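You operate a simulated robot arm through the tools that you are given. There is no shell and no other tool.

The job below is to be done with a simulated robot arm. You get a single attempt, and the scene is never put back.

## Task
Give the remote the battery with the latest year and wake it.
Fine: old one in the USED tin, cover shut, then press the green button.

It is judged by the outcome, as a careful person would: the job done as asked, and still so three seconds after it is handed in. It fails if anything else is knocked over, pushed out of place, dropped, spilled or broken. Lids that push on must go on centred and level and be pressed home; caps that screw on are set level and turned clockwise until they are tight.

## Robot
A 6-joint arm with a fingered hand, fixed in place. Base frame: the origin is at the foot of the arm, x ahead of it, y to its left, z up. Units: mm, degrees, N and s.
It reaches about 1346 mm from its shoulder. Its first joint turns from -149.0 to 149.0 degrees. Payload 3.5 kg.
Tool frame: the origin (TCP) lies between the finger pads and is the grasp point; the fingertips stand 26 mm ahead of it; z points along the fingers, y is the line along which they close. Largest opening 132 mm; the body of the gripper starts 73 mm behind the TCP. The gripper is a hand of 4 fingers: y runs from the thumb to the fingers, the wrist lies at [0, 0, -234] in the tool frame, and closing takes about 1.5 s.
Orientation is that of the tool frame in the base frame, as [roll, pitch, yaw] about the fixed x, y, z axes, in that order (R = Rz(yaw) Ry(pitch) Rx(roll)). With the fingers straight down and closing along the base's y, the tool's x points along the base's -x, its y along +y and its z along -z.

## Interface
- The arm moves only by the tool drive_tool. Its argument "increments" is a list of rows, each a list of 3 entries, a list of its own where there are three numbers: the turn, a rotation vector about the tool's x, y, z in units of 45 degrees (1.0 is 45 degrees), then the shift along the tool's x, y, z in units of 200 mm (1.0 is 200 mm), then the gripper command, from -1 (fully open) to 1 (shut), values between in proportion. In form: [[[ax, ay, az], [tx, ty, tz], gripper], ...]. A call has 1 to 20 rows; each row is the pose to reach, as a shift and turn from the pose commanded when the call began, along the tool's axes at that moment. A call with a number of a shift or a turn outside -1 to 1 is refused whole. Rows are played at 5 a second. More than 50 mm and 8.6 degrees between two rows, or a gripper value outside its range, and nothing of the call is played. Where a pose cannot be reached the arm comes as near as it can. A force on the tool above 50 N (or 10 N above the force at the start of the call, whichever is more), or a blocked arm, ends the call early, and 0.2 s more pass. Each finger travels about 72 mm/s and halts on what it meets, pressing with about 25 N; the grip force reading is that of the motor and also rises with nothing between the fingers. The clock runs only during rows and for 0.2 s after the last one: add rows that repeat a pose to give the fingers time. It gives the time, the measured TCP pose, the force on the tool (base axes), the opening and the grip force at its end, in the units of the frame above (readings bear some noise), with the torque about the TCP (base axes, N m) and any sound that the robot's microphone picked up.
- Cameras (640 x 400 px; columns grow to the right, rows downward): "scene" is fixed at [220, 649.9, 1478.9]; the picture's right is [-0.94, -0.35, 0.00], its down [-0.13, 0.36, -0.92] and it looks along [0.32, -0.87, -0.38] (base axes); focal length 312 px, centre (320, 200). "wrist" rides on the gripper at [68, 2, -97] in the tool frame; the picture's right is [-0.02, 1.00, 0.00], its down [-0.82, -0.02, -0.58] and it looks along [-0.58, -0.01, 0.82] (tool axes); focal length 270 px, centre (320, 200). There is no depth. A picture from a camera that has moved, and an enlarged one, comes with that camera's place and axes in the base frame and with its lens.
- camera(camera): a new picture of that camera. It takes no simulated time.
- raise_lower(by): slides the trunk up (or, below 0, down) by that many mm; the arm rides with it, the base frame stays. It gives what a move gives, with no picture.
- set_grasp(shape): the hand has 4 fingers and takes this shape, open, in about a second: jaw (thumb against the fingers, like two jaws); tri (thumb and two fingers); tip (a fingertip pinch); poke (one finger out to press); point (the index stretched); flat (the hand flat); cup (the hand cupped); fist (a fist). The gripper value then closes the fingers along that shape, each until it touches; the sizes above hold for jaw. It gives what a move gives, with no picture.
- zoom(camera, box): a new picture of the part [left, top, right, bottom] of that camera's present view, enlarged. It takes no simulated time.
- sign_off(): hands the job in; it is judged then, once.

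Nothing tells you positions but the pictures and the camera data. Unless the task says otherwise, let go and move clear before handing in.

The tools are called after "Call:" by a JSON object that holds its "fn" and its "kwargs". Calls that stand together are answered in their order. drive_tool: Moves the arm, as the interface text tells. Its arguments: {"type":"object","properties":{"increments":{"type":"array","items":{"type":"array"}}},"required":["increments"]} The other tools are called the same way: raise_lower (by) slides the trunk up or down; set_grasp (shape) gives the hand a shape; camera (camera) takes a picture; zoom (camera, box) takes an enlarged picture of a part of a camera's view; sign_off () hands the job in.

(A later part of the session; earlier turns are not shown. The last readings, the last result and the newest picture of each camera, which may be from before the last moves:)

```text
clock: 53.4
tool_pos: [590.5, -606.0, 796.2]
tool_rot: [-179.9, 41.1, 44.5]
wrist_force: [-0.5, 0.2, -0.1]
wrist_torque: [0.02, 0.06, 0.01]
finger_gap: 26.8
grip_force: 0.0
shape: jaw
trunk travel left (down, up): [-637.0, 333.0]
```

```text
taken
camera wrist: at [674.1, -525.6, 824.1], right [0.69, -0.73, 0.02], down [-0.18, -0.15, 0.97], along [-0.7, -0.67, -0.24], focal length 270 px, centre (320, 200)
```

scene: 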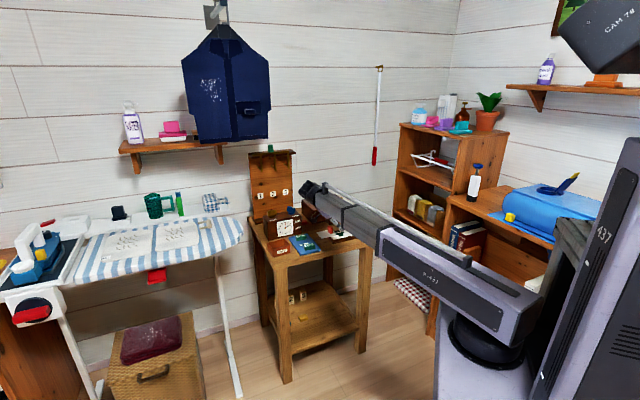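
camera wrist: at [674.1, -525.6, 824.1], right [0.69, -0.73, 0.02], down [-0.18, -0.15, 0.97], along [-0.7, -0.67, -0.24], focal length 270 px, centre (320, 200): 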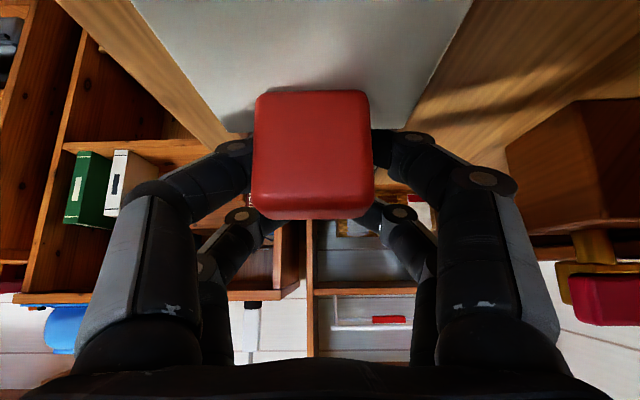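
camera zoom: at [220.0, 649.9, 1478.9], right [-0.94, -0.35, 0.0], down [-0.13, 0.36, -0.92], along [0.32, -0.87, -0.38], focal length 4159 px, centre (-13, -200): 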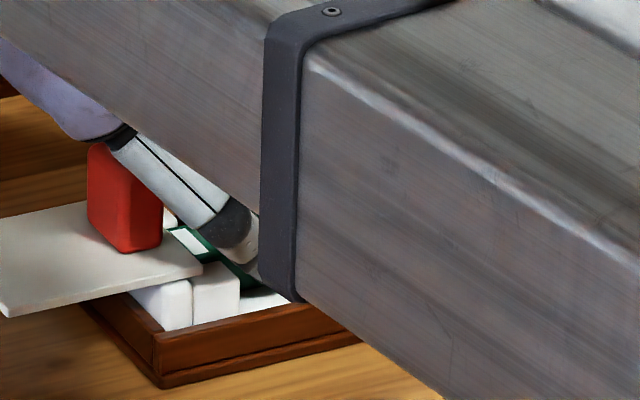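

The fingers reached the commanded 26.8 mm with no load, and the battery is only about 26 mm wide. I'll close further and watch for grip force.

Call:
{"fn": "drive_tool", "kwargs": {"increments": [[[0, 0, 0], [0, 0, 0], 0.65], [[0, 0, 0], [0, 0, 0], 0.7], [[0, 0, 0], [0, 0, 0], 0.7], [[0, 0, 0], [0, 0, 0], 0.7]]}}

Call:
{"fn": "zoom", "kwargs": {"camera": "scene", "box": [330, 220, 355, 240]}}

```text
clock: 54.4
tool_pos: [591.0, -605.7, 795.2]
tool_rot: [-180.0, 40.9, 44.5]
wrist_force: [0.1, -0.4, -0.3]
wrist_torque: [0.0, -0.01, -0.02]
finger_gap: 9.2
grip_force: 25.2
shape: jaw
trunk travel left (down, up): [-637.0, 333.0]
```

```text
16.00 times, centred on (342, 230) of scene
camera zoom: at [220.0, 649.9, 1478.9], right [-0.94, -0.35, 0.0], down [-0.13, 0.36, -0.92], along [0.32, -0.87, -0.38], focal length 4991 px, centre (-40, -280)
```

zoom: 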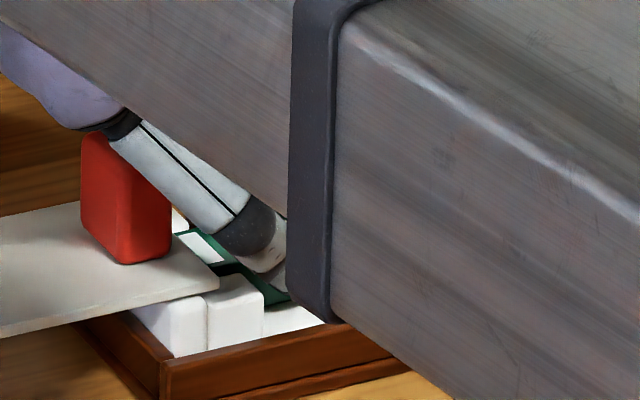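

The gap dropped to 9 mm with grip force, so the tips may have passed over the battery. I'll look closer before moving.

Call:
{"fn": "zoom", "kwargs": {"camera": "scene", "box": [337, 226, 350, 236]}}

Call:
{"fn": "camera", "kwargs": {"camera": "wrist"}}

Call:
{"fn": "zoom", "kwargs": {"camera": "wrist", "box": [200, 80, 440, 280]}}

```text
16.00 times, centred on (344, 231) of scene
camera zoom: at [220.0, 649.9, 1478.9], right [-0.94, -0.35, 0.0], down [-0.13, 0.36, -0.92], along [0.32, -0.87, -0.38], focal length 4991 px, centre (-56, -296)
```

zoom: 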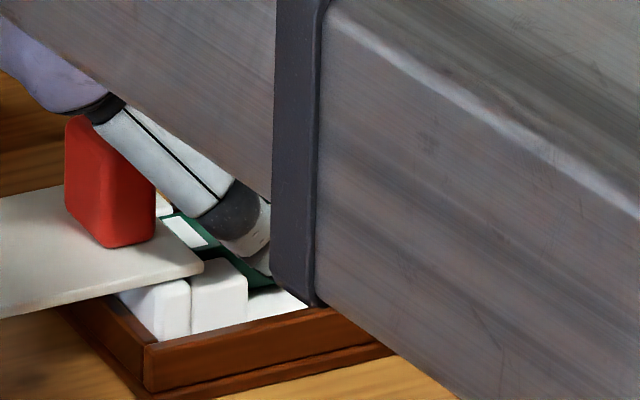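

```text
taken
camera wrist: at [674.1, -525.7, 824.1], right [0.69, -0.73, 0.02], down [-0.18, -0.15, 0.97], along [-0.7, -0.67, -0.24], focal length 270 px, centre (320, 200)
```

wrist: 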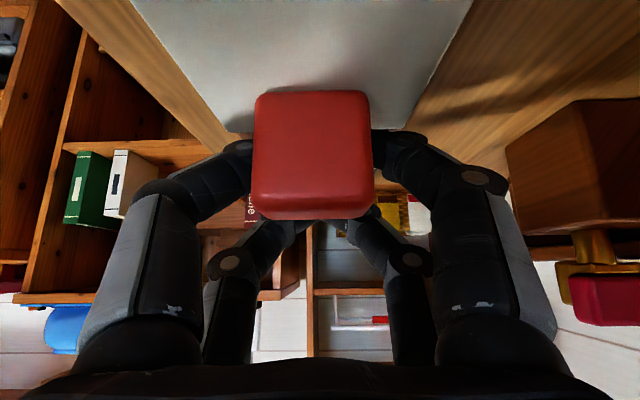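

```text
2.00 times, centred on (320, 180) of wrist
camera zoom: at [674.1, -525.7, 824.1], right [0.69, -0.73, 0.02], down [-0.18, -0.15, 0.97], along [-0.7, -0.67, -0.24], focal length 541 px, centre (320, 240)
```

zoom: 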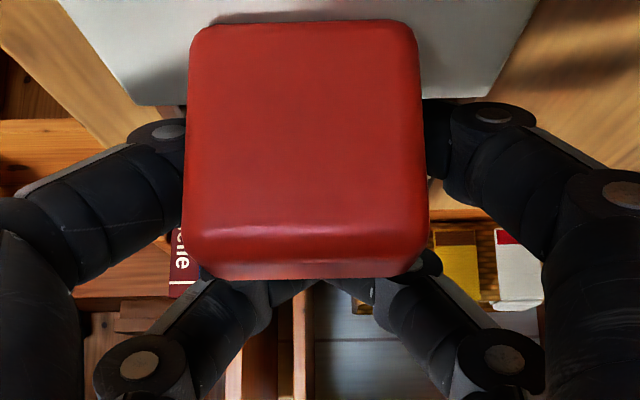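

The low pair has stopped wide, on the battery, while the free upper pair curled shut. I'll lift a little and check whether the battery comes along.

Call:
{"fn": "raise_lower", "kwargs": {"by": 12}}

Call:
{"fn": "zoom", "kwargs": {"camera": "scene", "box": [330, 220, 355, 240]}}

Call:
{"fn": "zoom", "kwargs": {"camera": "wrist", "box": [200, 80, 440, 280]}}

```text
clock: 55.0
tool_pos: [590.0, -606.6, 806.9]
tool_rot: [-179.9, 41.0, 44.5]
wrist_force: [0.6, -0.6, 0.2]
wrist_torque: [0.01, 0.02, 0.0]
finger_gap: 9.1
grip_force: 24.8
shape: jaw
trunk travel left (down, up): [-649.0, 321.0]
```

```text
16.00 times, centred on (342, 230) of scene
camera zoom: at [220.0, 649.9, 1478.9], right [-0.94, -0.35, 0.0], down [-0.13, 0.36, -0.92], along [0.32, -0.87, -0.38], focal length 4991 px, centre (-40, -280)
```

zoom: 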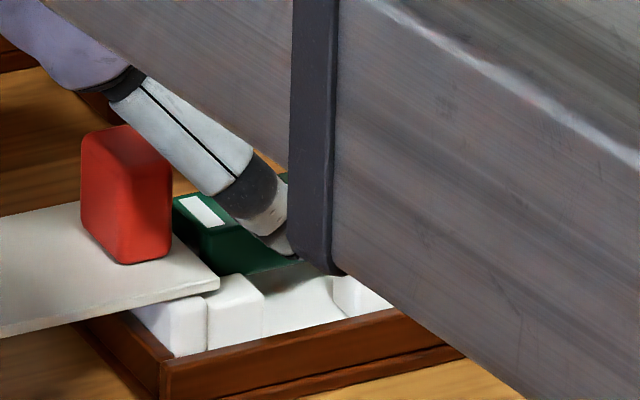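

```text
2.00 times, centred on (320, 180) of wrist
camera zoom: at [674.1, -525.7, 836.1], right [0.69, -0.73, 0.02], down [-0.18, -0.15, 0.97], along [-0.7, -0.67, -0.24], focal length 541 px, centre (320, 240)
```

zoom: 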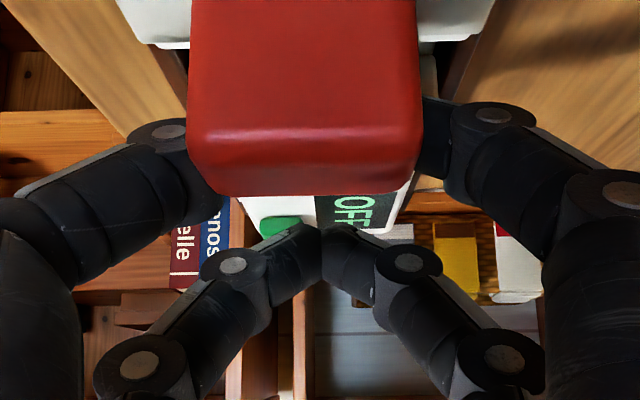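

The old battery came out cleanly with the hand. I'll raise it well clear and go look at the USED tin.

Call:
{"fn": "raise_lower", "kwargs": {"by": 100}}

Call:
{"fn": "zoom", "kwargs": {"camera": "scene", "box": [260, 180, 380, 270]}}

Call:
{"fn": "camera", "kwargs": {"camera": "wrist"}}

```text
clock: 56.3
tool_pos: [590.9, -606.1, 907.9]
tool_rot: [-179.9, 41.0, 44.5]
wrist_force: [0.0, -0.8, 0.1]
wrist_torque: [-0.02, -0.01, 0.02]
finger_gap: 9.0
grip_force: 25.1
shape: jaw
trunk travel left (down, up): [-749.0, 221.0]
```

```text
4.44 times, centred on (320, 225) of scene
camera zoom: at [220.0, 649.9, 1478.9], right [-0.94, -0.35, 0.0], down [-0.13, 0.36, -0.92], along [0.32, -0.87, -0.38], focal length 1386 px, centre (320, 89)
```

zoom: 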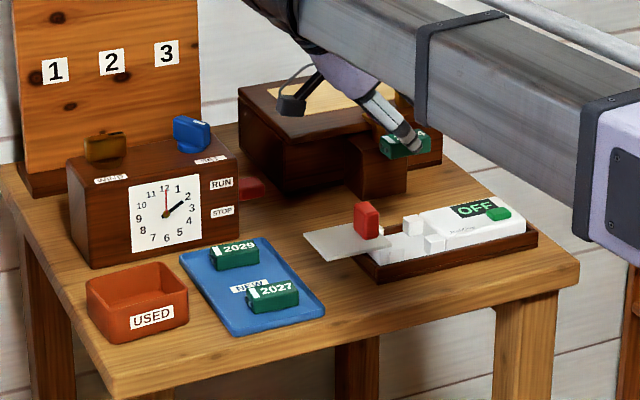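

```text
taken
camera wrist: at [674.1, -525.7, 936.0], right [0.69, -0.73, 0.02], down [-0.18, -0.15, 0.97], along [-0.7, -0.67, -0.24], focal length 270 px, centre (320, 200)
```

wrist: 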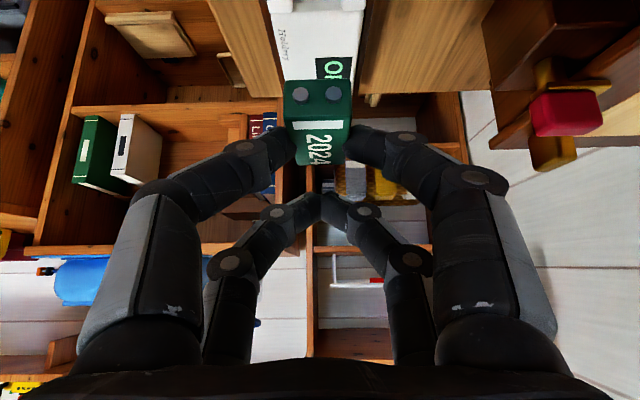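

The battery is level and firmly held. Before travelling to the tin, I'll check the clearance to the ironing board nearby.

Call:
{"fn": "zoom", "kwargs": {"camera": "scene", "box": [180, 180, 330, 290]}}

Call:
{"fn": "zoom", "kwargs": {"camera": "scene", "box": [265, 215, 315, 265]}}

```text
3.64 times, centred on (255, 235) of scene
camera zoom: at [220.0, 649.9, 1478.9], right [-0.94, -0.35, 0.0], down [-0.13, 0.36, -0.92], along [0.32, -0.87, -0.38], focal length 1134 px, centre (556, 73)
```

zoom: 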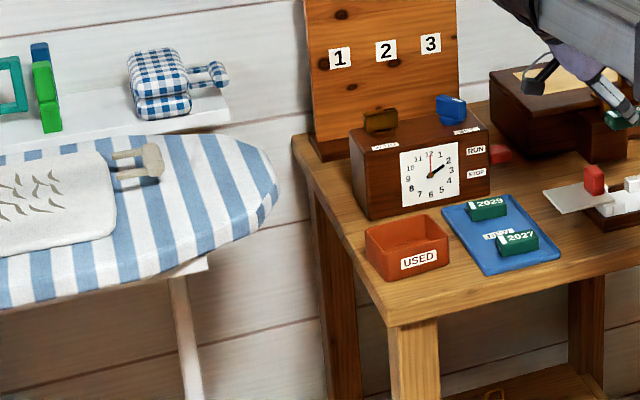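

```text
8.00 times, centred on (290, 240) of scene
camera zoom: at [220.0, 649.9, 1478.9], right [-0.94, -0.35, 0.0], down [-0.13, 0.36, -0.92], along [0.32, -0.87, -0.38], focal length 2495 px, centre (560, -120)
```

zoom: 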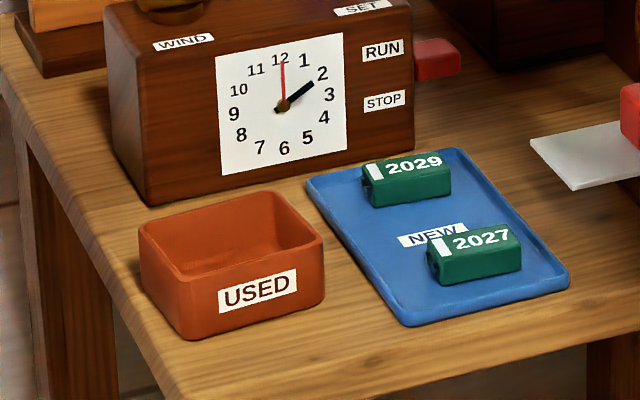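

The tin sits right beside the clock, and the ironing board tip is close on the far side, so I'll approach the tin with the hand vertical. First I'll raise, straighten, and travel over at a safe height.

Call:
{"fn": "raise_lower", "kwargs": {"by": 85}}

Call:
{"fn": "drive_tool", "kwargs": {"increments": [[[0, 0.13, 0], [0.042, 0, 0.028], 0.7], [[0, 0.26, 0], [0.08, 0, 0.06], 0.7], [[0, 0.39, 0], [0.113, 0, 0.095], 0.7], [[0, 0.52, 0], [0.14, 0, 0.13], 0.7], [[0, 0.65, 0], [0.16, 0, 0.163], 0.7], [[0, 0.78, 0], [0.176, 0, 0.192], 0.7], [[0, 0.911, 0], [0.188, 0, 0.217], 0.7], [[0, 0.911, 0], [0.188, 0, 0.217], 0.7]]}}

Call:
{"fn": "camera", "kwargs": {"camera": "wrist"}}

```text
clock: 57.5
tool_pos: [590.8, -605.4, 994.3]
tool_rot: [-179.8, 41.0, 44.5]
wrist_force: [-0.5, -0.3, -0.9]
wrist_torque: [0.01, 0.02, 0.01]
finger_gap: 9.1
grip_force: 25.4
shape: jaw
trunk travel left (down, up): [-834.0, 136.0]
```

```text
clock: 59.3
tool_pos: [590.8, -605.9, 935.6]
tool_rot: [-179.8, -0.1, 44.5]
wrist_force: [-0.5, -0.1, -1.3]
wrist_torque: [0.01, 0.0, -0.03]
finger_gap: 8.7
grip_force: 24.8
shape: jaw
out of reach, approached as far as the arm can: row 1, 2, 3, 4, 5, 6
trunk travel left (down, up): [-834.0, 136.0]
```

```text
taken
camera wrist: at [640.5, -558.7, 1032.5], right [0.68, -0.73, 0.0], down [-0.6, -0.56, 0.58], along [-0.42, -0.39, -0.82], focal length 270 px, centre (320, 200)
```

wrist: 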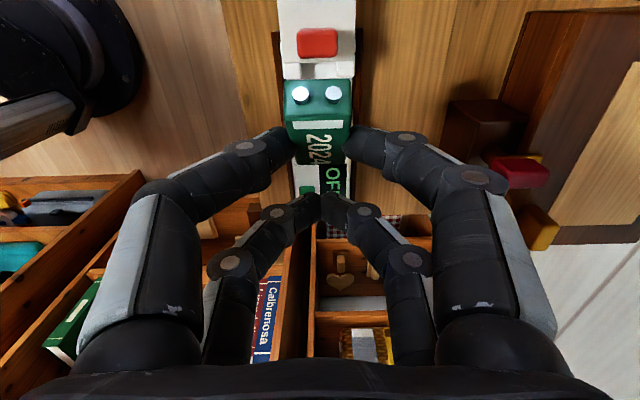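

The old battery is still held. I'll translate toward the tin in two moves and then look.

Call:
{"fn": "drive_tool", "kwargs": {"increments": [[[0, 0, 0], [0.12, 0.002, 0], 0.7], [[0, 0, 0], [0.27, 0.004, 0], 0.7], [[0, 0, 0], [0.42, 0.006, 0], 0.7], [[0, 0, 0], [0.57, 0.009, 0], 0.7], [[0, 0, 0], [0.71, 0.012, 0], 0.7]]}}

Call:
{"fn": "drive_tool", "kwargs": {"increments": [[[0, 0, 0], [0.12, 0.002, 0], 0.7], [[0, 0, 0], [0.27, 0.004, 0], 0.7], [[0, 0, 0], [0.42, 0.006, 0], 0.7], [[0, 0, 0], [0.57, 0.009, 0], 0.7], [[0, 0, 0], [0.71, 0.012, 0], 0.7], [[0, 0, 0], [0.71, 0.012, 0], 0.7]]}}

Call:
{"fn": "camera", "kwargs": {"camera": "wrist"}}

Call:
{"fn": "camera", "kwargs": {"camera": "scene"}}

```text
clock: 60.5
tool_pos: [694.2, -507.8, 936.0]
tool_rot: [-179.9, 0.0, 44.5]
wrist_force: [-0.1, -0.5, -0.9]
wrist_torque: [-0.03, 0.02, 0.03]
finger_gap: 8.9
grip_force: 25.1
shape: jaw
trunk travel left (down, up): [-834.0, 136.0]
```

```text
clock: 61.9
tool_pos: [797.6, -410.5, 935.7]
tool_rot: [-179.9, 0.0, 44.5]
wrist_force: [-0.1, -0.9, 0.3]
wrist_torque: [-0.01, 0.0, 0.02]
finger_gap: 9.1
grip_force: 25.2
shape: jaw
trunk travel left (down, up): [-834.0, 136.0]
```

```text
taken
camera wrist: at [847.7, -363.3, 1032.4], right [0.68, -0.73, 0.0], down [-0.6, -0.56, 0.58], along [-0.42, -0.39, -0.82], focal length 270 px, centre (320, 200)
```

wrist: 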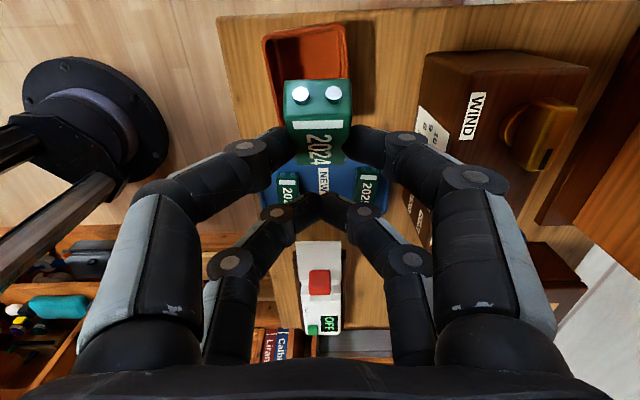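

```text
taken
```

scene: 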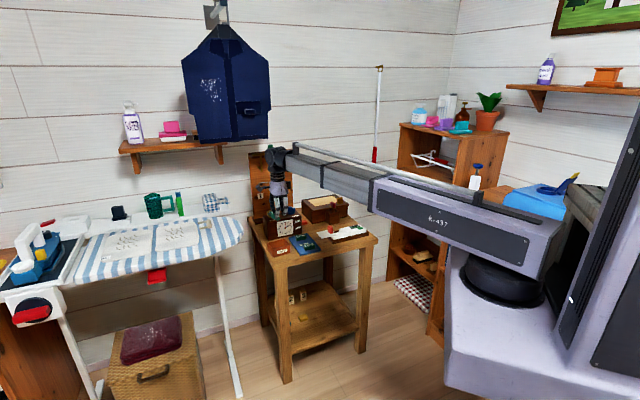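

I can see the tin just ahead of the hand and the clock to its right. I'll zoom in to locate both accurately.

Call:
{"fn": "zoom", "kwargs": {"camera": "wrist", "box": [230, 0, 390, 130]}}

Call:
{"fn": "zoom", "kwargs": {"camera": "wrist", "box": [380, 20, 600, 260]}}

Call:
{"fn": "zoom", "kwargs": {"camera": "scene", "box": [240, 140, 340, 270]}}

```text
3.08 times, centred on (310, 65) of wrist
camera zoom: at [847.7, -363.3, 1032.4], right [0.68, -0.73, 0.0], down [-0.6, -0.56, 0.58], along [-0.42, -0.39, -0.82], focal length 832 px, centre (351, 615)
```

zoom: 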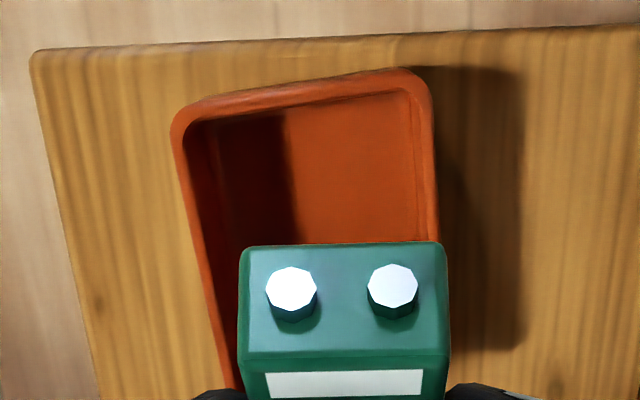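

```text
1.67 times, centred on (490, 140) of wrist
camera zoom: at [847.7, -363.3, 1032.4], right [0.68, -0.73, 0.0], down [-0.6, -0.56, 0.58], along [-0.42, -0.39, -0.82], focal length 450 px, centre (37, 300)
```

zoom: 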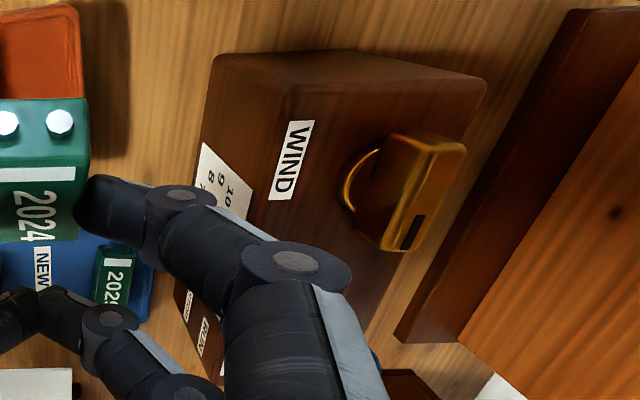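

```text
3.08 times, centred on (290, 205) of scene
camera zoom: at [220.0, 649.9, 1478.9], right [-0.94, -0.35, 0.0], down [-0.13, 0.36, -0.92], along [0.32, -0.87, -0.38], focal length 960 px, centre (412, 185)
```

zoom: 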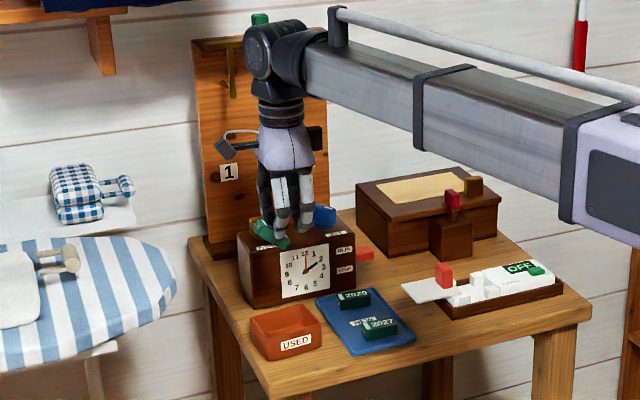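

The tin centre is at about (801, -397) and the clock front is about 75 mm clear of it, so the vertical approach is safe. I'll shift slightly to centre the battery over the tin and lower in steps.

Call:
{"fn": "drive_tool", "kwargs": {"increments": [[[0, 0, 0], [-0.035, -0.018, 0], 0.7], [[0, 0, 0], [-0.07, -0.035, 0], 0.7], [[0, 0, 0], [-0.07, -0.035, 0], 0.7]]}}

Call:
{"fn": "raise_lower", "kwargs": {"by": -105}}

Call:
{"fn": "camera", "kwargs": {"camera": "wrist"}}

Call:
{"fn": "zoom", "kwargs": {"camera": "scene", "box": [250, 200, 320, 260]}}

```text
clock: 62.7
tool_pos: [781.5, -414.4, 936.3]
tool_rot: [-179.9, 0.0, 44.6]
wrist_force: [0.0, 0.7, 0.6]
wrist_torque: [-0.03, 0.02, 0.02]
finger_gap: 9.1
grip_force: 25.0
shape: jaw
trunk travel left (down, up): [-834.0, 136.0]
```

```text
clock: 64.1
tool_pos: [782.9, -415.0, 830.3]
tool_rot: [-179.9, 0.1, 44.6]
wrist_force: [-0.2, -0.8, 0.9]
wrist_torque: [-0.02, 0.0, 0.03]
finger_gap: 9.2
grip_force: 25.5
shape: jaw
trunk travel left (down, up): [-729.0, 241.0]
```

```text
taken
camera wrist: at [832.3, -368.2, 927.5], right [0.68, -0.73, 0.0], down [-0.6, -0.56, 0.58], along [-0.42, -0.39, -0.82], focal length 270 px, centre (320, 200)
```

wrist: 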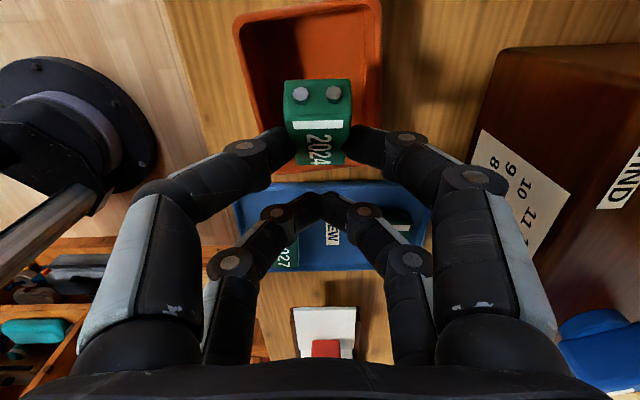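

```text
6.67 times, centred on (285, 230) of scene
camera zoom: at [220.0, 649.9, 1478.9], right [-0.94, -0.35, 0.0], down [-0.13, 0.36, -0.92], along [0.32, -0.87, -0.38], focal length 2079 px, centre (553, 0)
```

zoom: 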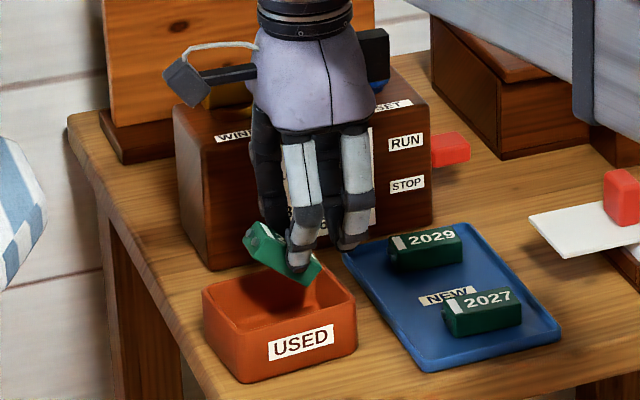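

The battery is over the tin. I'll zoom in on the wrist view to check that its low end is inside the rim.

Call:
{"fn": "zoom", "kwargs": {"camera": "wrist", "box": [220, 0, 400, 200]}}

Call:
{"fn": "zoom", "kwargs": {"camera": "scene", "box": [265, 225, 300, 255]}}

```text
2.00 times, centred on (310, 100) of wrist
camera zoom: at [832.3, -368.2, 927.5], right [0.68, -0.73, 0.0], down [-0.6, -0.56, 0.58], along [-0.42, -0.39, -0.82], focal length 541 px, centre (340, 400)
```

zoom: 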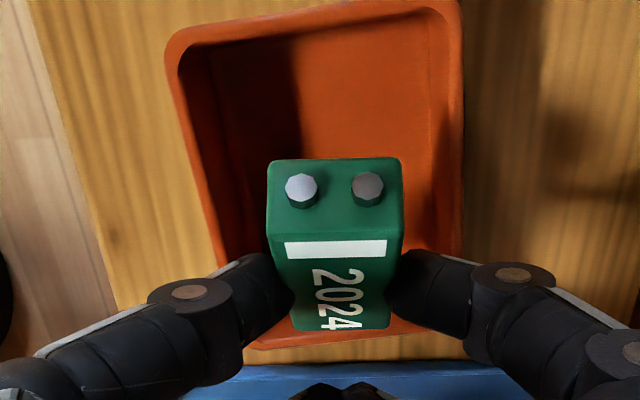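

```text
13.33 times, centred on (282, 240) of scene
camera zoom: at [220.0, 649.9, 1478.9], right [-0.94, -0.35, 0.0], down [-0.13, 0.36, -0.92], along [0.32, -0.87, -0.38], focal length 4159 px, centre (820, -333)
```

zoom: 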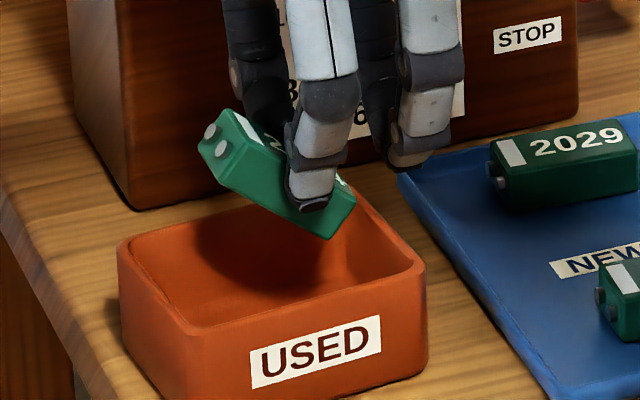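

The battery's low end is just inside the rim and it's laterally centred. I'll lower another 17 mm and release gently.

Call:
{"fn": "raise_lower", "kwargs": {"by": -17}}

Call:
{"fn": "zoom", "kwargs": {"camera": "scene", "box": [265, 225, 300, 255]}}

```text
clock: 64.7
tool_pos: [782.0, -414.4, 813.0]
tool_rot: [-179.9, 0.0, 44.6]
wrist_force: [-0.5, -0.5, -0.7]
wrist_torque: [-0.04, 0.03, 0.02]
finger_gap: 8.9
grip_force: 25.5
shape: jaw
trunk travel left (down, up): [-712.0, 258.0]
```

```text
13.33 times, centred on (282, 240) of scene
camera zoom: at [220.0, 649.9, 1478.9], right [-0.94, -0.35, 0.0], down [-0.13, 0.36, -0.92], along [0.32, -0.87, -0.38], focal length 4159 px, centre (820, -333)
```

zoom: 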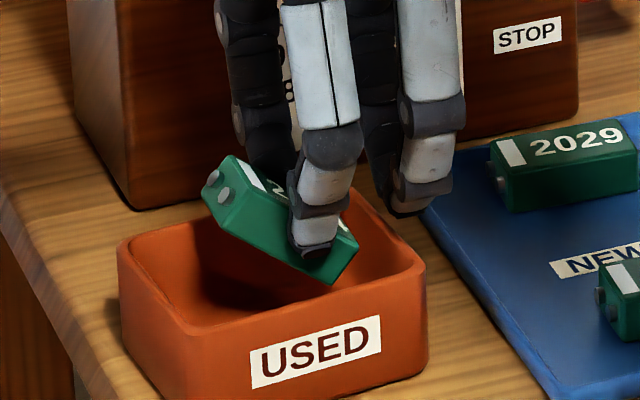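

The battery is down inside the tin, so I'll open the fingers gradually to release it.

Call:
{"fn": "drive_tool", "kwargs": {"increments": [[[0, 0, 0], [0, 0, 0], 0.6], [[0, 0, 0], [0, 0, 0], 0.5], [[0, 0, 0], [0, 0, 0], 0.4], [[0, 0, 0], [0, 0, 0], 0.3], [[0, 0, 0], [0, 0, 0], 0.22], [[0, 0, 0], [0, 0, 0], 0.22], [[0, 0, 0], [0, 0, 0], 0.22]]}}

Call:
{"fn": "zoom", "kwargs": {"camera": "scene", "box": [265, 225, 300, 255]}}

Call:
{"fn": "zoom", "kwargs": {"camera": "wrist", "box": [220, 0, 400, 200]}}

```text
clock: 66.3
tool_pos: [782.1, -414.6, 814.0]
tool_rot: [-179.9, 0.0, 44.5]
wrist_force: [0.5, 0.4, 1.0]
wrist_torque: [-0.03, -0.02, 0.03]
finger_gap: 51.2
grip_force: 0.0
shape: jaw
trunk travel left (down, up): [-712.0, 258.0]
```

```text
13.33 times, centred on (282, 240) of scene
camera zoom: at [220.0, 649.9, 1478.9], right [-0.94, -0.35, 0.0], down [-0.13, 0.36, -0.92], along [0.32, -0.87, -0.38], focal length 4159 px, centre (820, -333)
```

zoom: 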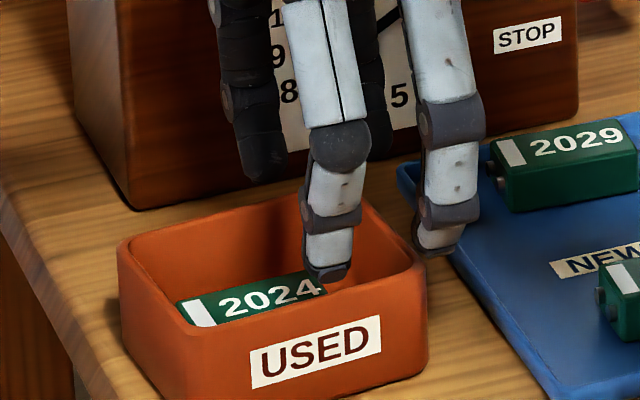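

```text
2.00 times, centred on (310, 100) of wrist
camera zoom: at [832.3, -368.2, 910.4], right [0.68, -0.73, 0.0], down [-0.6, -0.56, 0.58], along [-0.42, -0.39, -0.82], focal length 541 px, centre (340, 400)
```

zoom: 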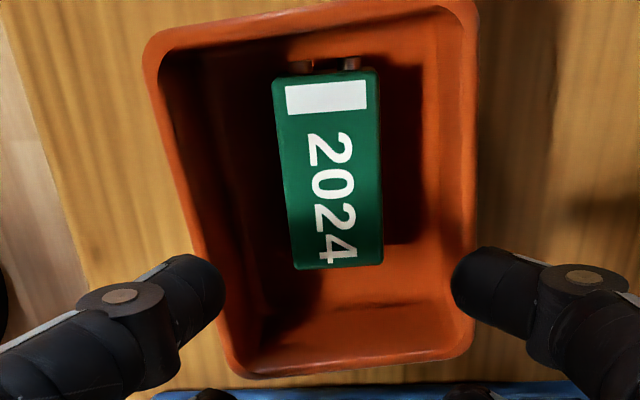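

The old 2024 battery lies flat in the tin. Next I'll rise and look straight down on the 2029 battery, checking its clearance to the clock.

Call:
{"fn": "raise_lower", "kwargs": {"by": 110}}

Call:
{"fn": "drive_tool", "kwargs": {"increments": [[[0, 0.13, 0], [-0.086, 0.048, -0.012], 0.0], [[0, 0.26, 0], [-0.172, 0.097, -0.035], -0.4], [[0, 0.39, 0], [-0.258, 0.145, -0.07], -0.7], [[0, 0.52, 0], [-0.344, 0.193, -0.11], -1], [[0, 0.65, 0], [-0.43, 0.24, -0.155], -1], [[0, 0.778, 0], [-0.515, 0.29, -0.21], -1], [[0, 0.778, 0], [-0.515, 0.29, -0.21], -1]]}}

Call:
{"fn": "camera", "kwargs": {"camera": "wrist"}}

Call:
{"fn": "zoom", "kwargs": {"camera": "wrist", "box": [240, 120, 440, 280]}}

```text
clock: 67.7
tool_pos: [782.6, -415.3, 923.2]
tool_rot: [-179.9, 0.0, 44.5]
wrist_force: [0.1, 0.2, -0.5]
wrist_torque: [0.02, 0.0, -0.01]
finger_gap: 51.2
grip_force: 0.0
shape: jaw
trunk travel left (down, up): [-822.0, 148.0]
```

```text
clock: 69.3
tool_pos: [750.0, -528.6, 966.4]
tool_rot: [-179.8, -35.1, 44.4]
wrist_force: [0.1, -0.1, -0.4]
wrist_torque: [0.01, 0.0, -0.02]
finger_gap: 132.0
grip_force: 0.0
shape: jaw
trunk travel left (down, up): [-822.0, 148.0]
```

```text
taken
camera wrist: at [750.7, -529.2, 1084.6], right [0.69, -0.73, -0.02], down [-0.73, -0.69, 0.0], along [-0.01, 0.01, -1.0], focal length 270 px, centre (320, 200)
```

wrist: 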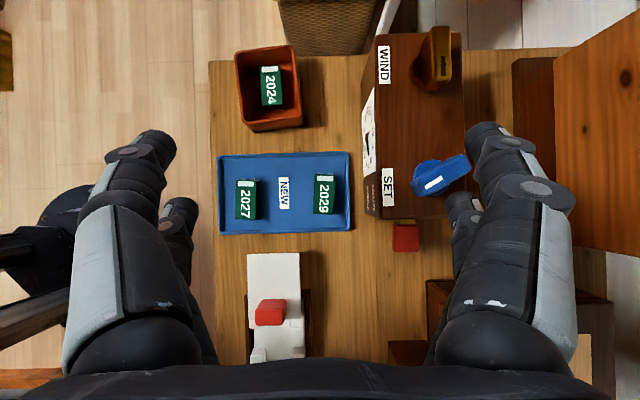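

```text
2.50 times, centred on (340, 200) of wrist
camera zoom: at [750.7, -529.2, 1084.6], right [0.69, -0.73, -0.02], down [-0.73, -0.69, 0.0], along [-0.01, 0.01, -1.0], focal length 676 px, centre (270, 200)
```

zoom: 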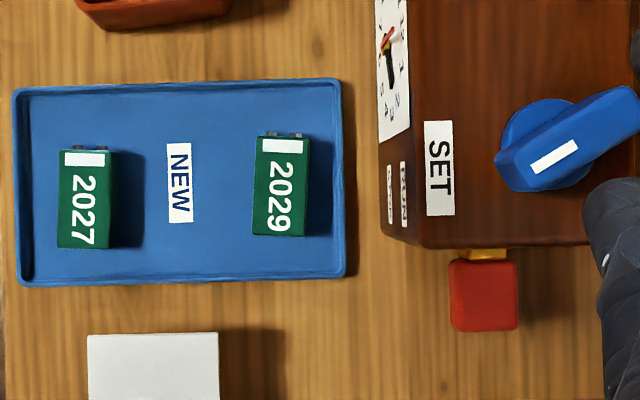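

The 2029 battery is confirmed; its centre is only about 48 mm from the clock face, which is too tight for gripping it across. I'll take a stereo pair here for accurate heights before planning the grasp.

Call:
{"fn": "zoom", "kwargs": {"camera": "wrist", "box": [300, 150, 390, 230]}}

Call:
{"fn": "drive_tool", "kwargs": {"increments": [[[0, 0, 0], [0, -0.125, 0], -1], [[0, 0, 0], [0, -0.25, 0], -1], [[0, 0, 0], [0, -0.25, 0], -1]]}}

Call:
{"fn": "zoom", "kwargs": {"camera": "wrist", "box": [343, 150, 433, 230]}}

Call:
{"fn": "zoom", "kwargs": {"camera": "wrist", "box": [270, 40, 370, 120]}}

```text
5.00 times, centred on (345, 190) of wrist
camera zoom: at [750.7, -529.2, 1084.6], right [0.69, -0.73, -0.02], down [-0.73, -0.69, 0.0], along [-0.01, 0.01, -1.0], focal length 1351 px, centre (195, 250)
```

zoom: 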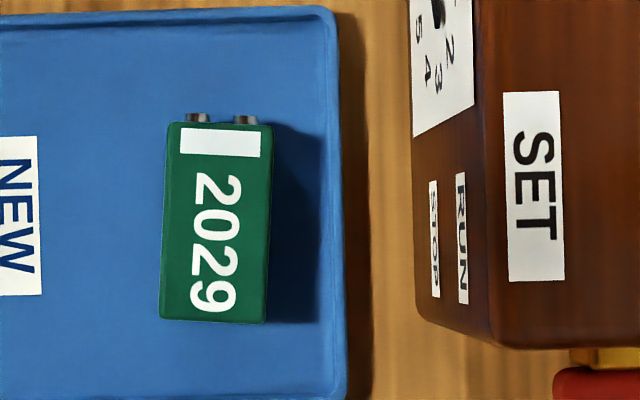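

```text
clock: 70.1
tool_pos: [713.7, -492.9, 966.5]
tool_rot: [-179.9, -35.1, 44.4]
wrist_force: [-0.1, 0.6, -0.5]
wrist_torque: [-0.01, 0.0, 0.0]
finger_gap: 131.9
grip_force: 0.0
shape: jaw
trunk travel left (down, up): [-822.0, 148.0]
```

```text
5.00 times, centred on (388, 190) of wrist
camera zoom: at [715.8, -493.7, 1084.4], right [0.69, -0.73, -0.02], down [-0.73, -0.69, 0.01], along [-0.01, 0.01, -1.0], focal length 1351 px, centre (-20, 250)
```

zoom: 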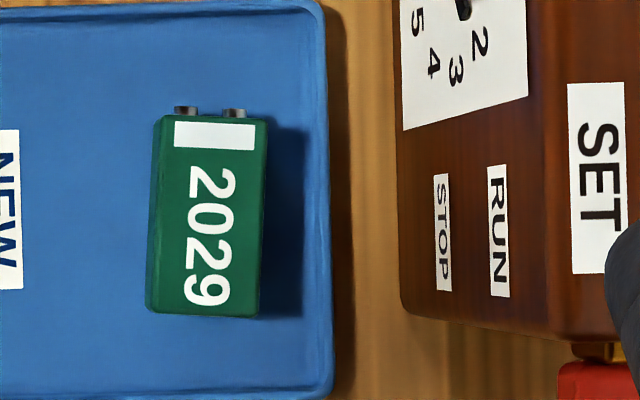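

```text
5.00 times, centred on (320, 80) of wrist
camera zoom: at [715.8, -493.7, 1084.4], right [0.69, -0.73, -0.02], down [-0.73, -0.69, 0.01], along [-0.01, 0.01, -1.0], focal length 1351 px, centre (320, 800)
```

zoom: 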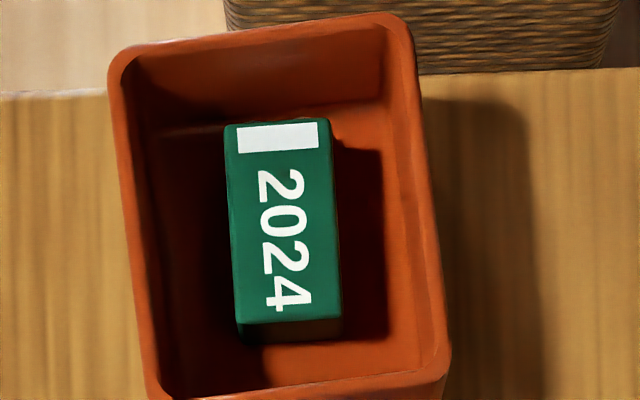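

Stereo gives the 2029 battery's top at z=762, its centre at about (757, -525) and its yaw at about 41°. The clock top is at 843. I'll grip the battery lengthwise with the hand turned 90°, which keeps the fingers clear of the clock, and shift it toward the middle of the tray before regrasping.

Call:
{"fn": "drive_tool", "kwargs": {"increments": [[[0, -0.16, 0], [-0.02, 0, 0.04], -0.6], [[0, -0.32, 0], [-0.045, 0, 0.08], -0.3], [[0, -0.48, 0], [-0.07, 0, 0.115], -0.15], [[0, -0.63, 0], [-0.095, 0, 0.145], -0.15], [[0, -0.778, 0], [-0.122, 0, 0.174], -0.15], [[0, -0.778, 0], [-0.122, 0, 0.174], -0.15]]}}

Call:
{"fn": "drive_tool", "kwargs": {"increments": [[[0, 0, -0.16], [0.007, 0.03, 0], -0.15], [[0, 0, -0.32], [0.015, 0.06, 0], -0.15], [[0, 0, -0.48], [0.022, 0.09, 0], -0.15], [[0, 0, -0.64], [0.03, 0.12, 0], -0.15], [[0, 0, -0.8], [0.037, 0.15, 0], -0.15], [[0, 0, -0.964], [0.044, 0.176, 0], -0.15]]}}

Call:
{"fn": "drive_tool", "kwargs": {"increments": [[[0, 0, -0.16], [0, 0, 0], -0.15], [[0, 0, -0.32], [0, 0, 0], -0.15], [[0, 0, -0.48], [0, 0, 0], -0.15], [[0, 0, -0.64], [0, 0, 0], -0.15], [[0, 0, -0.8], [0, 0, 0], -0.15], [[0, 0, -0.964], [0, 0, 0], -0.15], [[0, 0, -0.964], [0, 0, 0], -0.15]]}}

Call:
{"fn": "camera", "kwargs": {"camera": "wrist"}}

Call:
{"fn": "zoom", "kwargs": {"camera": "wrist", "box": [230, 60, 410, 220]}}

```text
clock: 71.5
tool_pos: [714.7, -493.6, 923.9]
tool_rot: [180.0, 0.1, 44.4]
wrist_force: [-0.1, 0.4, 0.2]
wrist_torque: [0.03, 0.0, 0.0]
finger_gap: 76.7
grip_force: 0.1
shape: jaw
out of reach, approached as far as the arm can: row 1, 2, 3, 4
trunk travel left (down, up): [-822.0, 148.0]
```

```text
clock: 72.9
tool_pos: [745.5, -512.8, 922.3]
tool_rot: [-180.0, -0.1, 87.9]
wrist_force: [-0.3, 0.4, 0.0]
wrist_torque: [0.01, 0.02, 0.01]
finger_gap: 76.8
grip_force: 0.1
shape: jaw
trunk travel left (down, up): [-822.0, 148.0]
```

```text
clock: 74.5
tool_pos: [744.7, -512.1, 923.1]
tool_rot: [-179.9, -0.1, 131.3]
wrist_force: [0.0, 1.4, 0.9]
wrist_torque: [-0.03, 0.01, 0.01]
finger_gap: 76.5
grip_force: 0.1
shape: jaw
trunk travel left (down, up): [-822.0, 148.0]
```

```text
taken
camera wrist: at [701.4, -459.1, 1020.5], right [0.77, 0.64, 0.0], down [0.52, -0.63, 0.58], along [0.37, -0.44, -0.82], focal length 270 px, centre (320, 200)
```

wrist: 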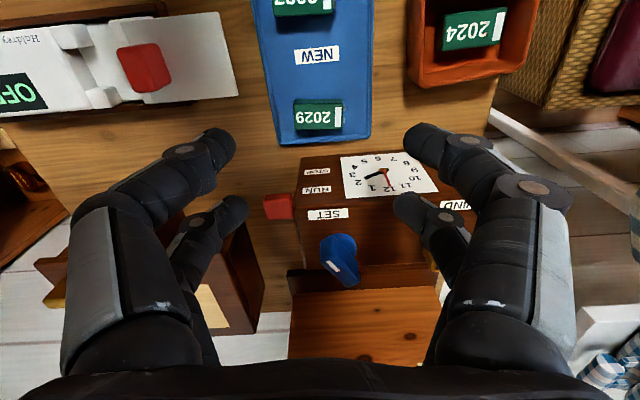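

```text
2.50 times, centred on (320, 140) of wrist
camera zoom: at [701.4, -459.1, 1020.5], right [0.77, 0.64, 0.0], down [0.52, -0.63, 0.58], along [0.37, -0.44, -0.82], focal length 676 px, centre (320, 350)
```

zoom: 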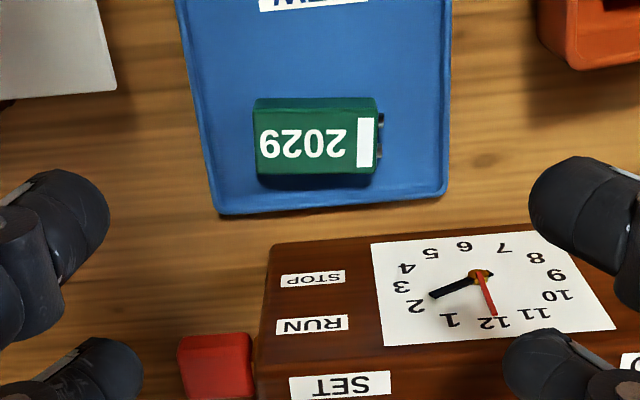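

The hand is aligned with the 2029 battery, with the lower pair at its ends and away from the clock. I'll descend in stages.

Call:
{"fn": "raise_lower", "kwargs": {"by": -120}}

Call:
{"fn": "zoom", "kwargs": {"camera": "wrist", "box": [200, 60, 440, 280]}}

Call:
{"fn": "zoom", "kwargs": {"camera": "scene", "box": [260, 200, 330, 260]}}

```text
clock: 76.0
tool_pos: [746.1, -511.3, 803.7]
tool_rot: [180.0, -0.1, 131.2]
wrist_force: [-0.9, 0.1, -0.8]
wrist_torque: [0.0, -0.02, 0.0]
finger_gap: 76.5
grip_force: 0.0
shape: jaw
trunk travel left (down, up): [-702.0, 268.0]
```

```text
1.82 times, centred on (320, 170) of wrist
camera zoom: at [701.5, -459.1, 900.6], right [0.77, 0.64, 0.0], down [0.52, -0.63, 0.58], along [0.37, -0.44, -0.82], focal length 491 px, centre (320, 254)
```

zoom: 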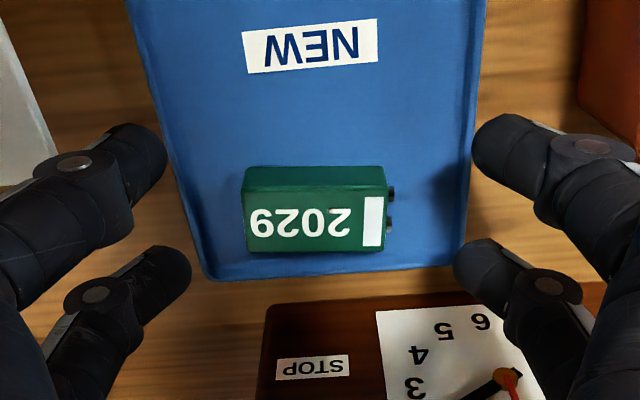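

```text
6.67 times, centred on (295, 230) of scene
camera zoom: at [220.0, 649.9, 1478.9], right [-0.94, -0.35, 0.0], down [-0.13, 0.36, -0.92], along [0.32, -0.87, -0.38], focal length 2079 px, centre (487, 0)
```

zoom: 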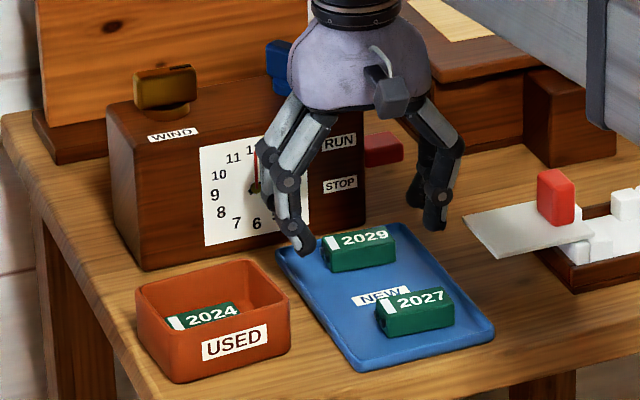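

Alignment looks good, with the lower pair at the battery's two ends. I'll go down the last 22 mm and close gently.

Call:
{"fn": "raise_lower", "kwargs": {"by": -22}}

Call:
{"fn": "drive_tool", "kwargs": {"increments": [[[0, 0, 0], [0, 0, 0], -0.05], [[0, 0, 0], [0, 0, 0], 0.05], [[0, 0, 0], [0, 0, 0], 0.15], [[0, 0, 0], [0, 0, 0], 0.25], [[0, 0, 0], [0, 0, 0], 0.25], [[0, 0, 0], [0, 0, 0], 0.25]]}}

Call:
{"fn": "zoom", "kwargs": {"camera": "wrist", "box": [200, 60, 440, 280]}}

Call:
{"fn": "zoom", "kwargs": {"camera": "scene", "box": [260, 200, 330, 260]}}

```text
clock: 76.7
tool_pos: [745.6, -511.1, 780.3]
tool_rot: [-180.0, -0.1, 131.2]
wrist_force: [0.7, 0.3, -0.2]
wrist_torque: [0.03, 0.0, 0.0]
finger_gap: 76.5
grip_force: 0.0
shape: jaw
trunk travel left (down, up): [-680.0, 290.0]
```

```text
clock: 78.1
tool_pos: [745.2, -512.1, 781.1]
tool_rot: [179.9, -0.1, 131.2]
wrist_force: [0.0, -0.1, 0.3]
wrist_torque: [-0.01, -0.01, 0.02]
finger_gap: 50.1
grip_force: 0.0
shape: jaw
trunk travel left (down, up): [-680.0, 290.0]
```

```text
1.82 times, centred on (320, 170) of wrist
camera zoom: at [701.5, -459.1, 878.5], right [0.77, 0.64, 0.0], down [0.52, -0.63, 0.58], along [0.37, -0.44, -0.82], focal length 491 px, centre (320, 254)
```

zoom: 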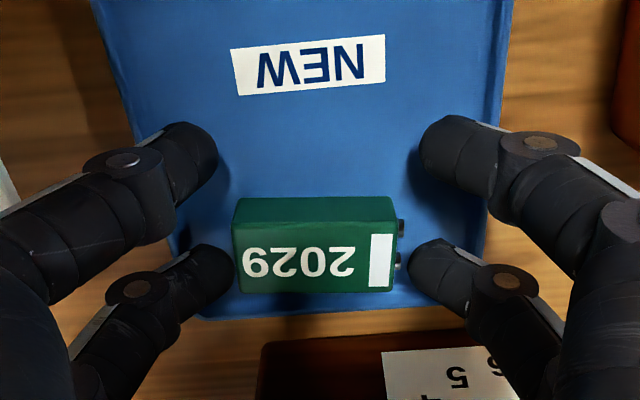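

```text
6.67 times, centred on (295, 230) of scene
camera zoom: at [220.0, 649.9, 1478.9], right [-0.94, -0.35, 0.0], down [-0.13, 0.36, -0.92], along [0.32, -0.87, -0.38], focal length 2079 px, centre (487, 0)
```

zoom: 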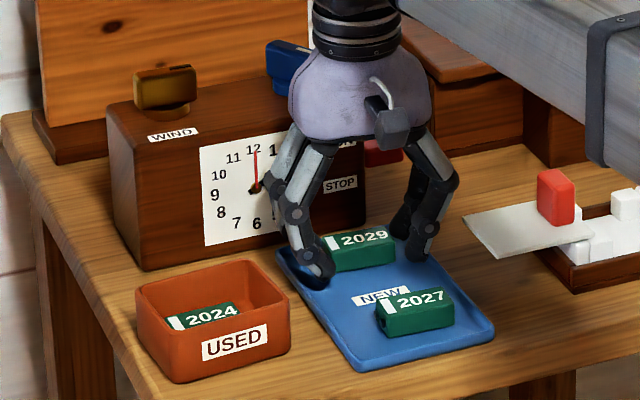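

The fingertips are just at the battery's ends. I'll close a little more to take hold.

Call:
{"fn": "drive_tool", "kwargs": {"increments": [[[0, 0, 0], [0, 0, 0], 0.3], [[0, 0, 0], [0, 0, 0], 0.35], [[0, 0, 0], [0, 0, 0], 0.4], [[0, 0, 0], [0, 0, 0], 0.4], [[0, 0, 0], [0, 0, 0], 0.4]]}}

Call:
{"fn": "zoom", "kwargs": {"camera": "wrist", "box": [200, 60, 440, 280]}}

```text
clock: 79.3
tool_pos: [746.8, -512.1, 781.3]
tool_rot: [180.0, -0.1, 131.2]
wrist_force: [0.7, 0.4, 0.4]
wrist_torque: [-0.04, 0.02, 0.0]
finger_gap: 41.0
grip_force: 0.1
shape: jaw
trunk travel left (down, up): [-680.0, 290.0]
```

```text
1.82 times, centred on (320, 170) of wrist
camera zoom: at [701.5, -459.1, 878.5], right [0.77, 0.64, 0.0], down [0.52, -0.63, 0.58], along [0.37, -0.44, -0.82], focal length 491 px, centre (320, 254)
```

zoom: 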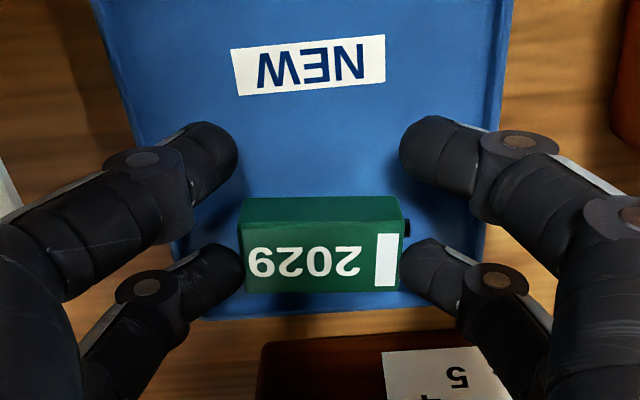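

The battery self-centred between the tips. I'll close until there is real grip force.

Call:
{"fn": "drive_tool", "kwargs": {"increments": [[[0, 0, 0], [0, 0, 0], 0.45], [[0, 0, 0], [0, 0, 0], 0.5], [[0, 0, 0], [0, 0, 0], 0.5], [[0, 0, 0], [0, 0, 0], 0.5]]}}

Call:
{"fn": "zoom", "kwargs": {"camera": "wrist", "box": [200, 60, 440, 280]}}

```text
clock: 80.3
tool_pos: [745.9, -511.1, 782.5]
tool_rot: [179.9, -0.2, 131.2]
wrist_force: [0.6, 0.7, 2.2]
wrist_torque: [-0.01, -0.02, -0.02]
finger_gap: 36.0
grip_force: 0.0
shape: jaw
trunk travel left (down, up): [-680.0, 290.0]
```

```text
1.82 times, centred on (320, 170) of wrist
camera zoom: at [701.4, -459.0, 878.6], right [0.77, 0.64, 0.0], down [0.52, -0.63, 0.58], along [0.37, -0.44, -0.82], focal length 491 px, centre (320, 254)
```

zoom: 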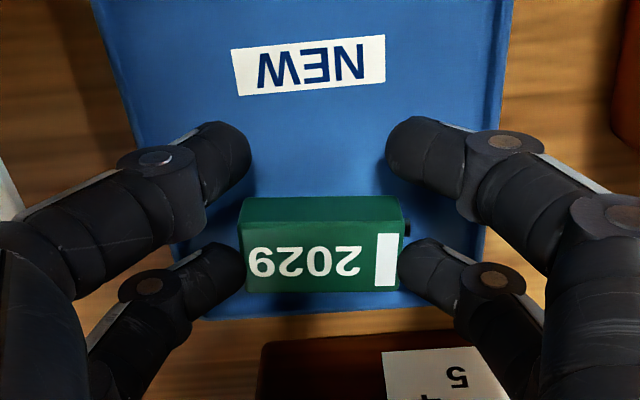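

Call:
{"fn": "drive_tool", "kwargs": {"increments": [[[0, 0, 0], [0, 0, 0], 0.55], [[0, 0, 0], [0, 0, 0], 0.6], [[0, 0, 0], [0, 0, 0], 0.65], [[0, 0, 0], [0, 0, 0], 0.65], [[0, 0, 0], [0, 0, 0], 0.65]]}}

Call:
{"fn": "zoom", "kwargs": {"camera": "wrist", "box": [200, 60, 440, 280]}}

Call:
{"fn": "zoom", "kwargs": {"camera": "scene", "box": [270, 215, 320, 260]}}

```text
clock: 81.5
tool_pos: [745.6, -511.8, 781.7]
tool_rot: [180.0, 0.1, 131.1]
wrist_force: [-0.4, -0.8, 5.6]
wrist_torque: [-0.09, -0.07, -0.01]
finger_gap: 27.7
grip_force: 0.2
shape: jaw
trunk travel left (down, up): [-680.0, 290.0]
```

```text
1.82 times, centred on (320, 170) of wrist
camera zoom: at [701.3, -458.9, 878.9], right [0.77, 0.64, 0.0], down [0.52, -0.63, 0.58], along [0.37, -0.44, -0.82], focal length 491 px, centre (320, 254)
```

zoom: 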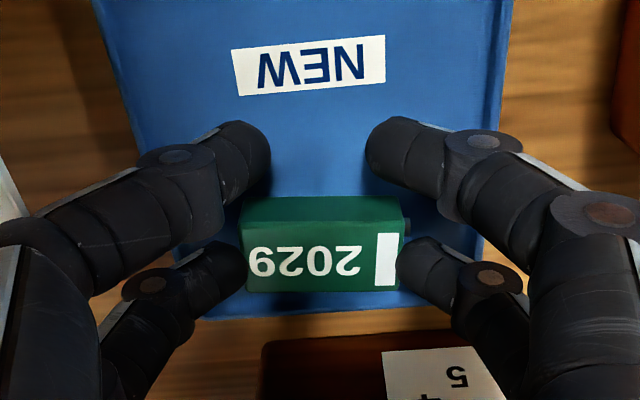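

```text
8.89 times, centred on (295, 238) of scene
camera zoom: at [220.0, 649.9, 1478.9], right [-0.94, -0.35, 0.0], down [-0.13, 0.36, -0.92], along [0.32, -0.87, -0.38], focal length 2773 px, centre (542, -133)
```

zoom: 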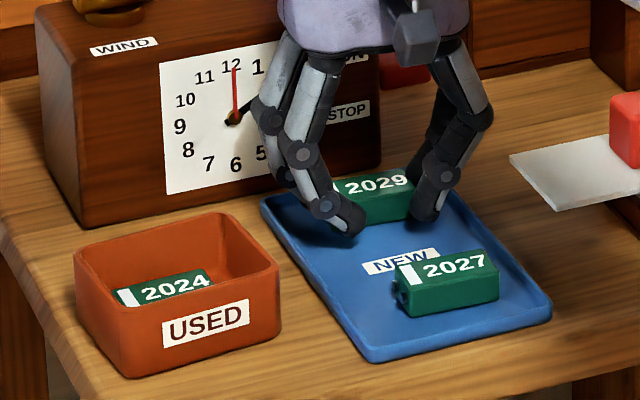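

The lower pair now grips the battery by its ends. I'll lift it a few millimetres, move it 27 mm away from the clock inside the tray, and set it down.

Call:
{"fn": "raise_lower", "kwargs": {"by": 9}}

Call:
{"fn": "zoom", "kwargs": {"camera": "scene", "box": [270, 215, 320, 260]}}

Call:
{"fn": "zoom", "kwargs": {"camera": "wrist", "box": [200, 60, 440, 280]}}

```text
clock: 82.1
tool_pos: [745.6, -512.1, 790.7]
tool_rot: [-180.0, -0.1, 131.2]
wrist_force: [0.3, 0.0, -0.3]
wrist_torque: [-0.01, 0.02, 0.0]
finger_gap: 27.0
grip_force: 0.1
shape: jaw
trunk travel left (down, up): [-689.0, 281.0]
```

```text
8.89 times, centred on (295, 238) of scene
camera zoom: at [220.0, 649.9, 1478.9], right [-0.94, -0.35, 0.0], down [-0.13, 0.36, -0.92], along [0.32, -0.87, -0.38], focal length 2773 px, centre (542, -133)
```

zoom: 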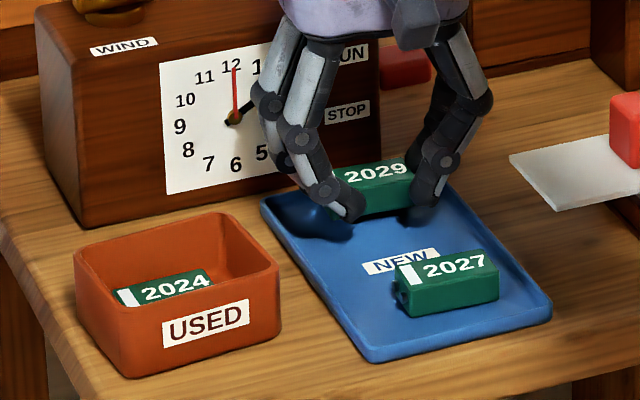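

```text
1.82 times, centred on (320, 170) of wrist
camera zoom: at [701.5, -459.1, 887.4], right [0.77, 0.64, 0.0], down [0.52, -0.63, 0.58], along [0.37, -0.44, -0.82], focal length 491 px, centre (320, 254)
```

zoom: 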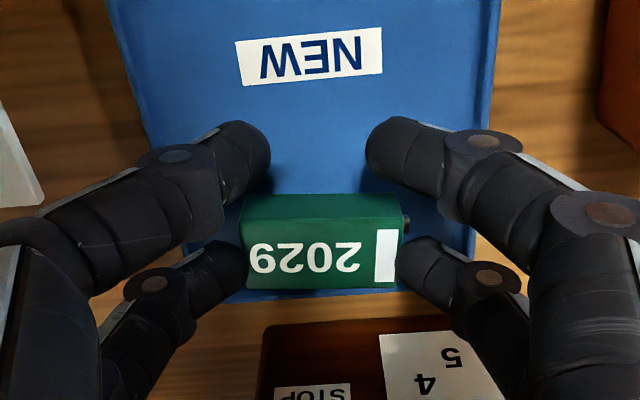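

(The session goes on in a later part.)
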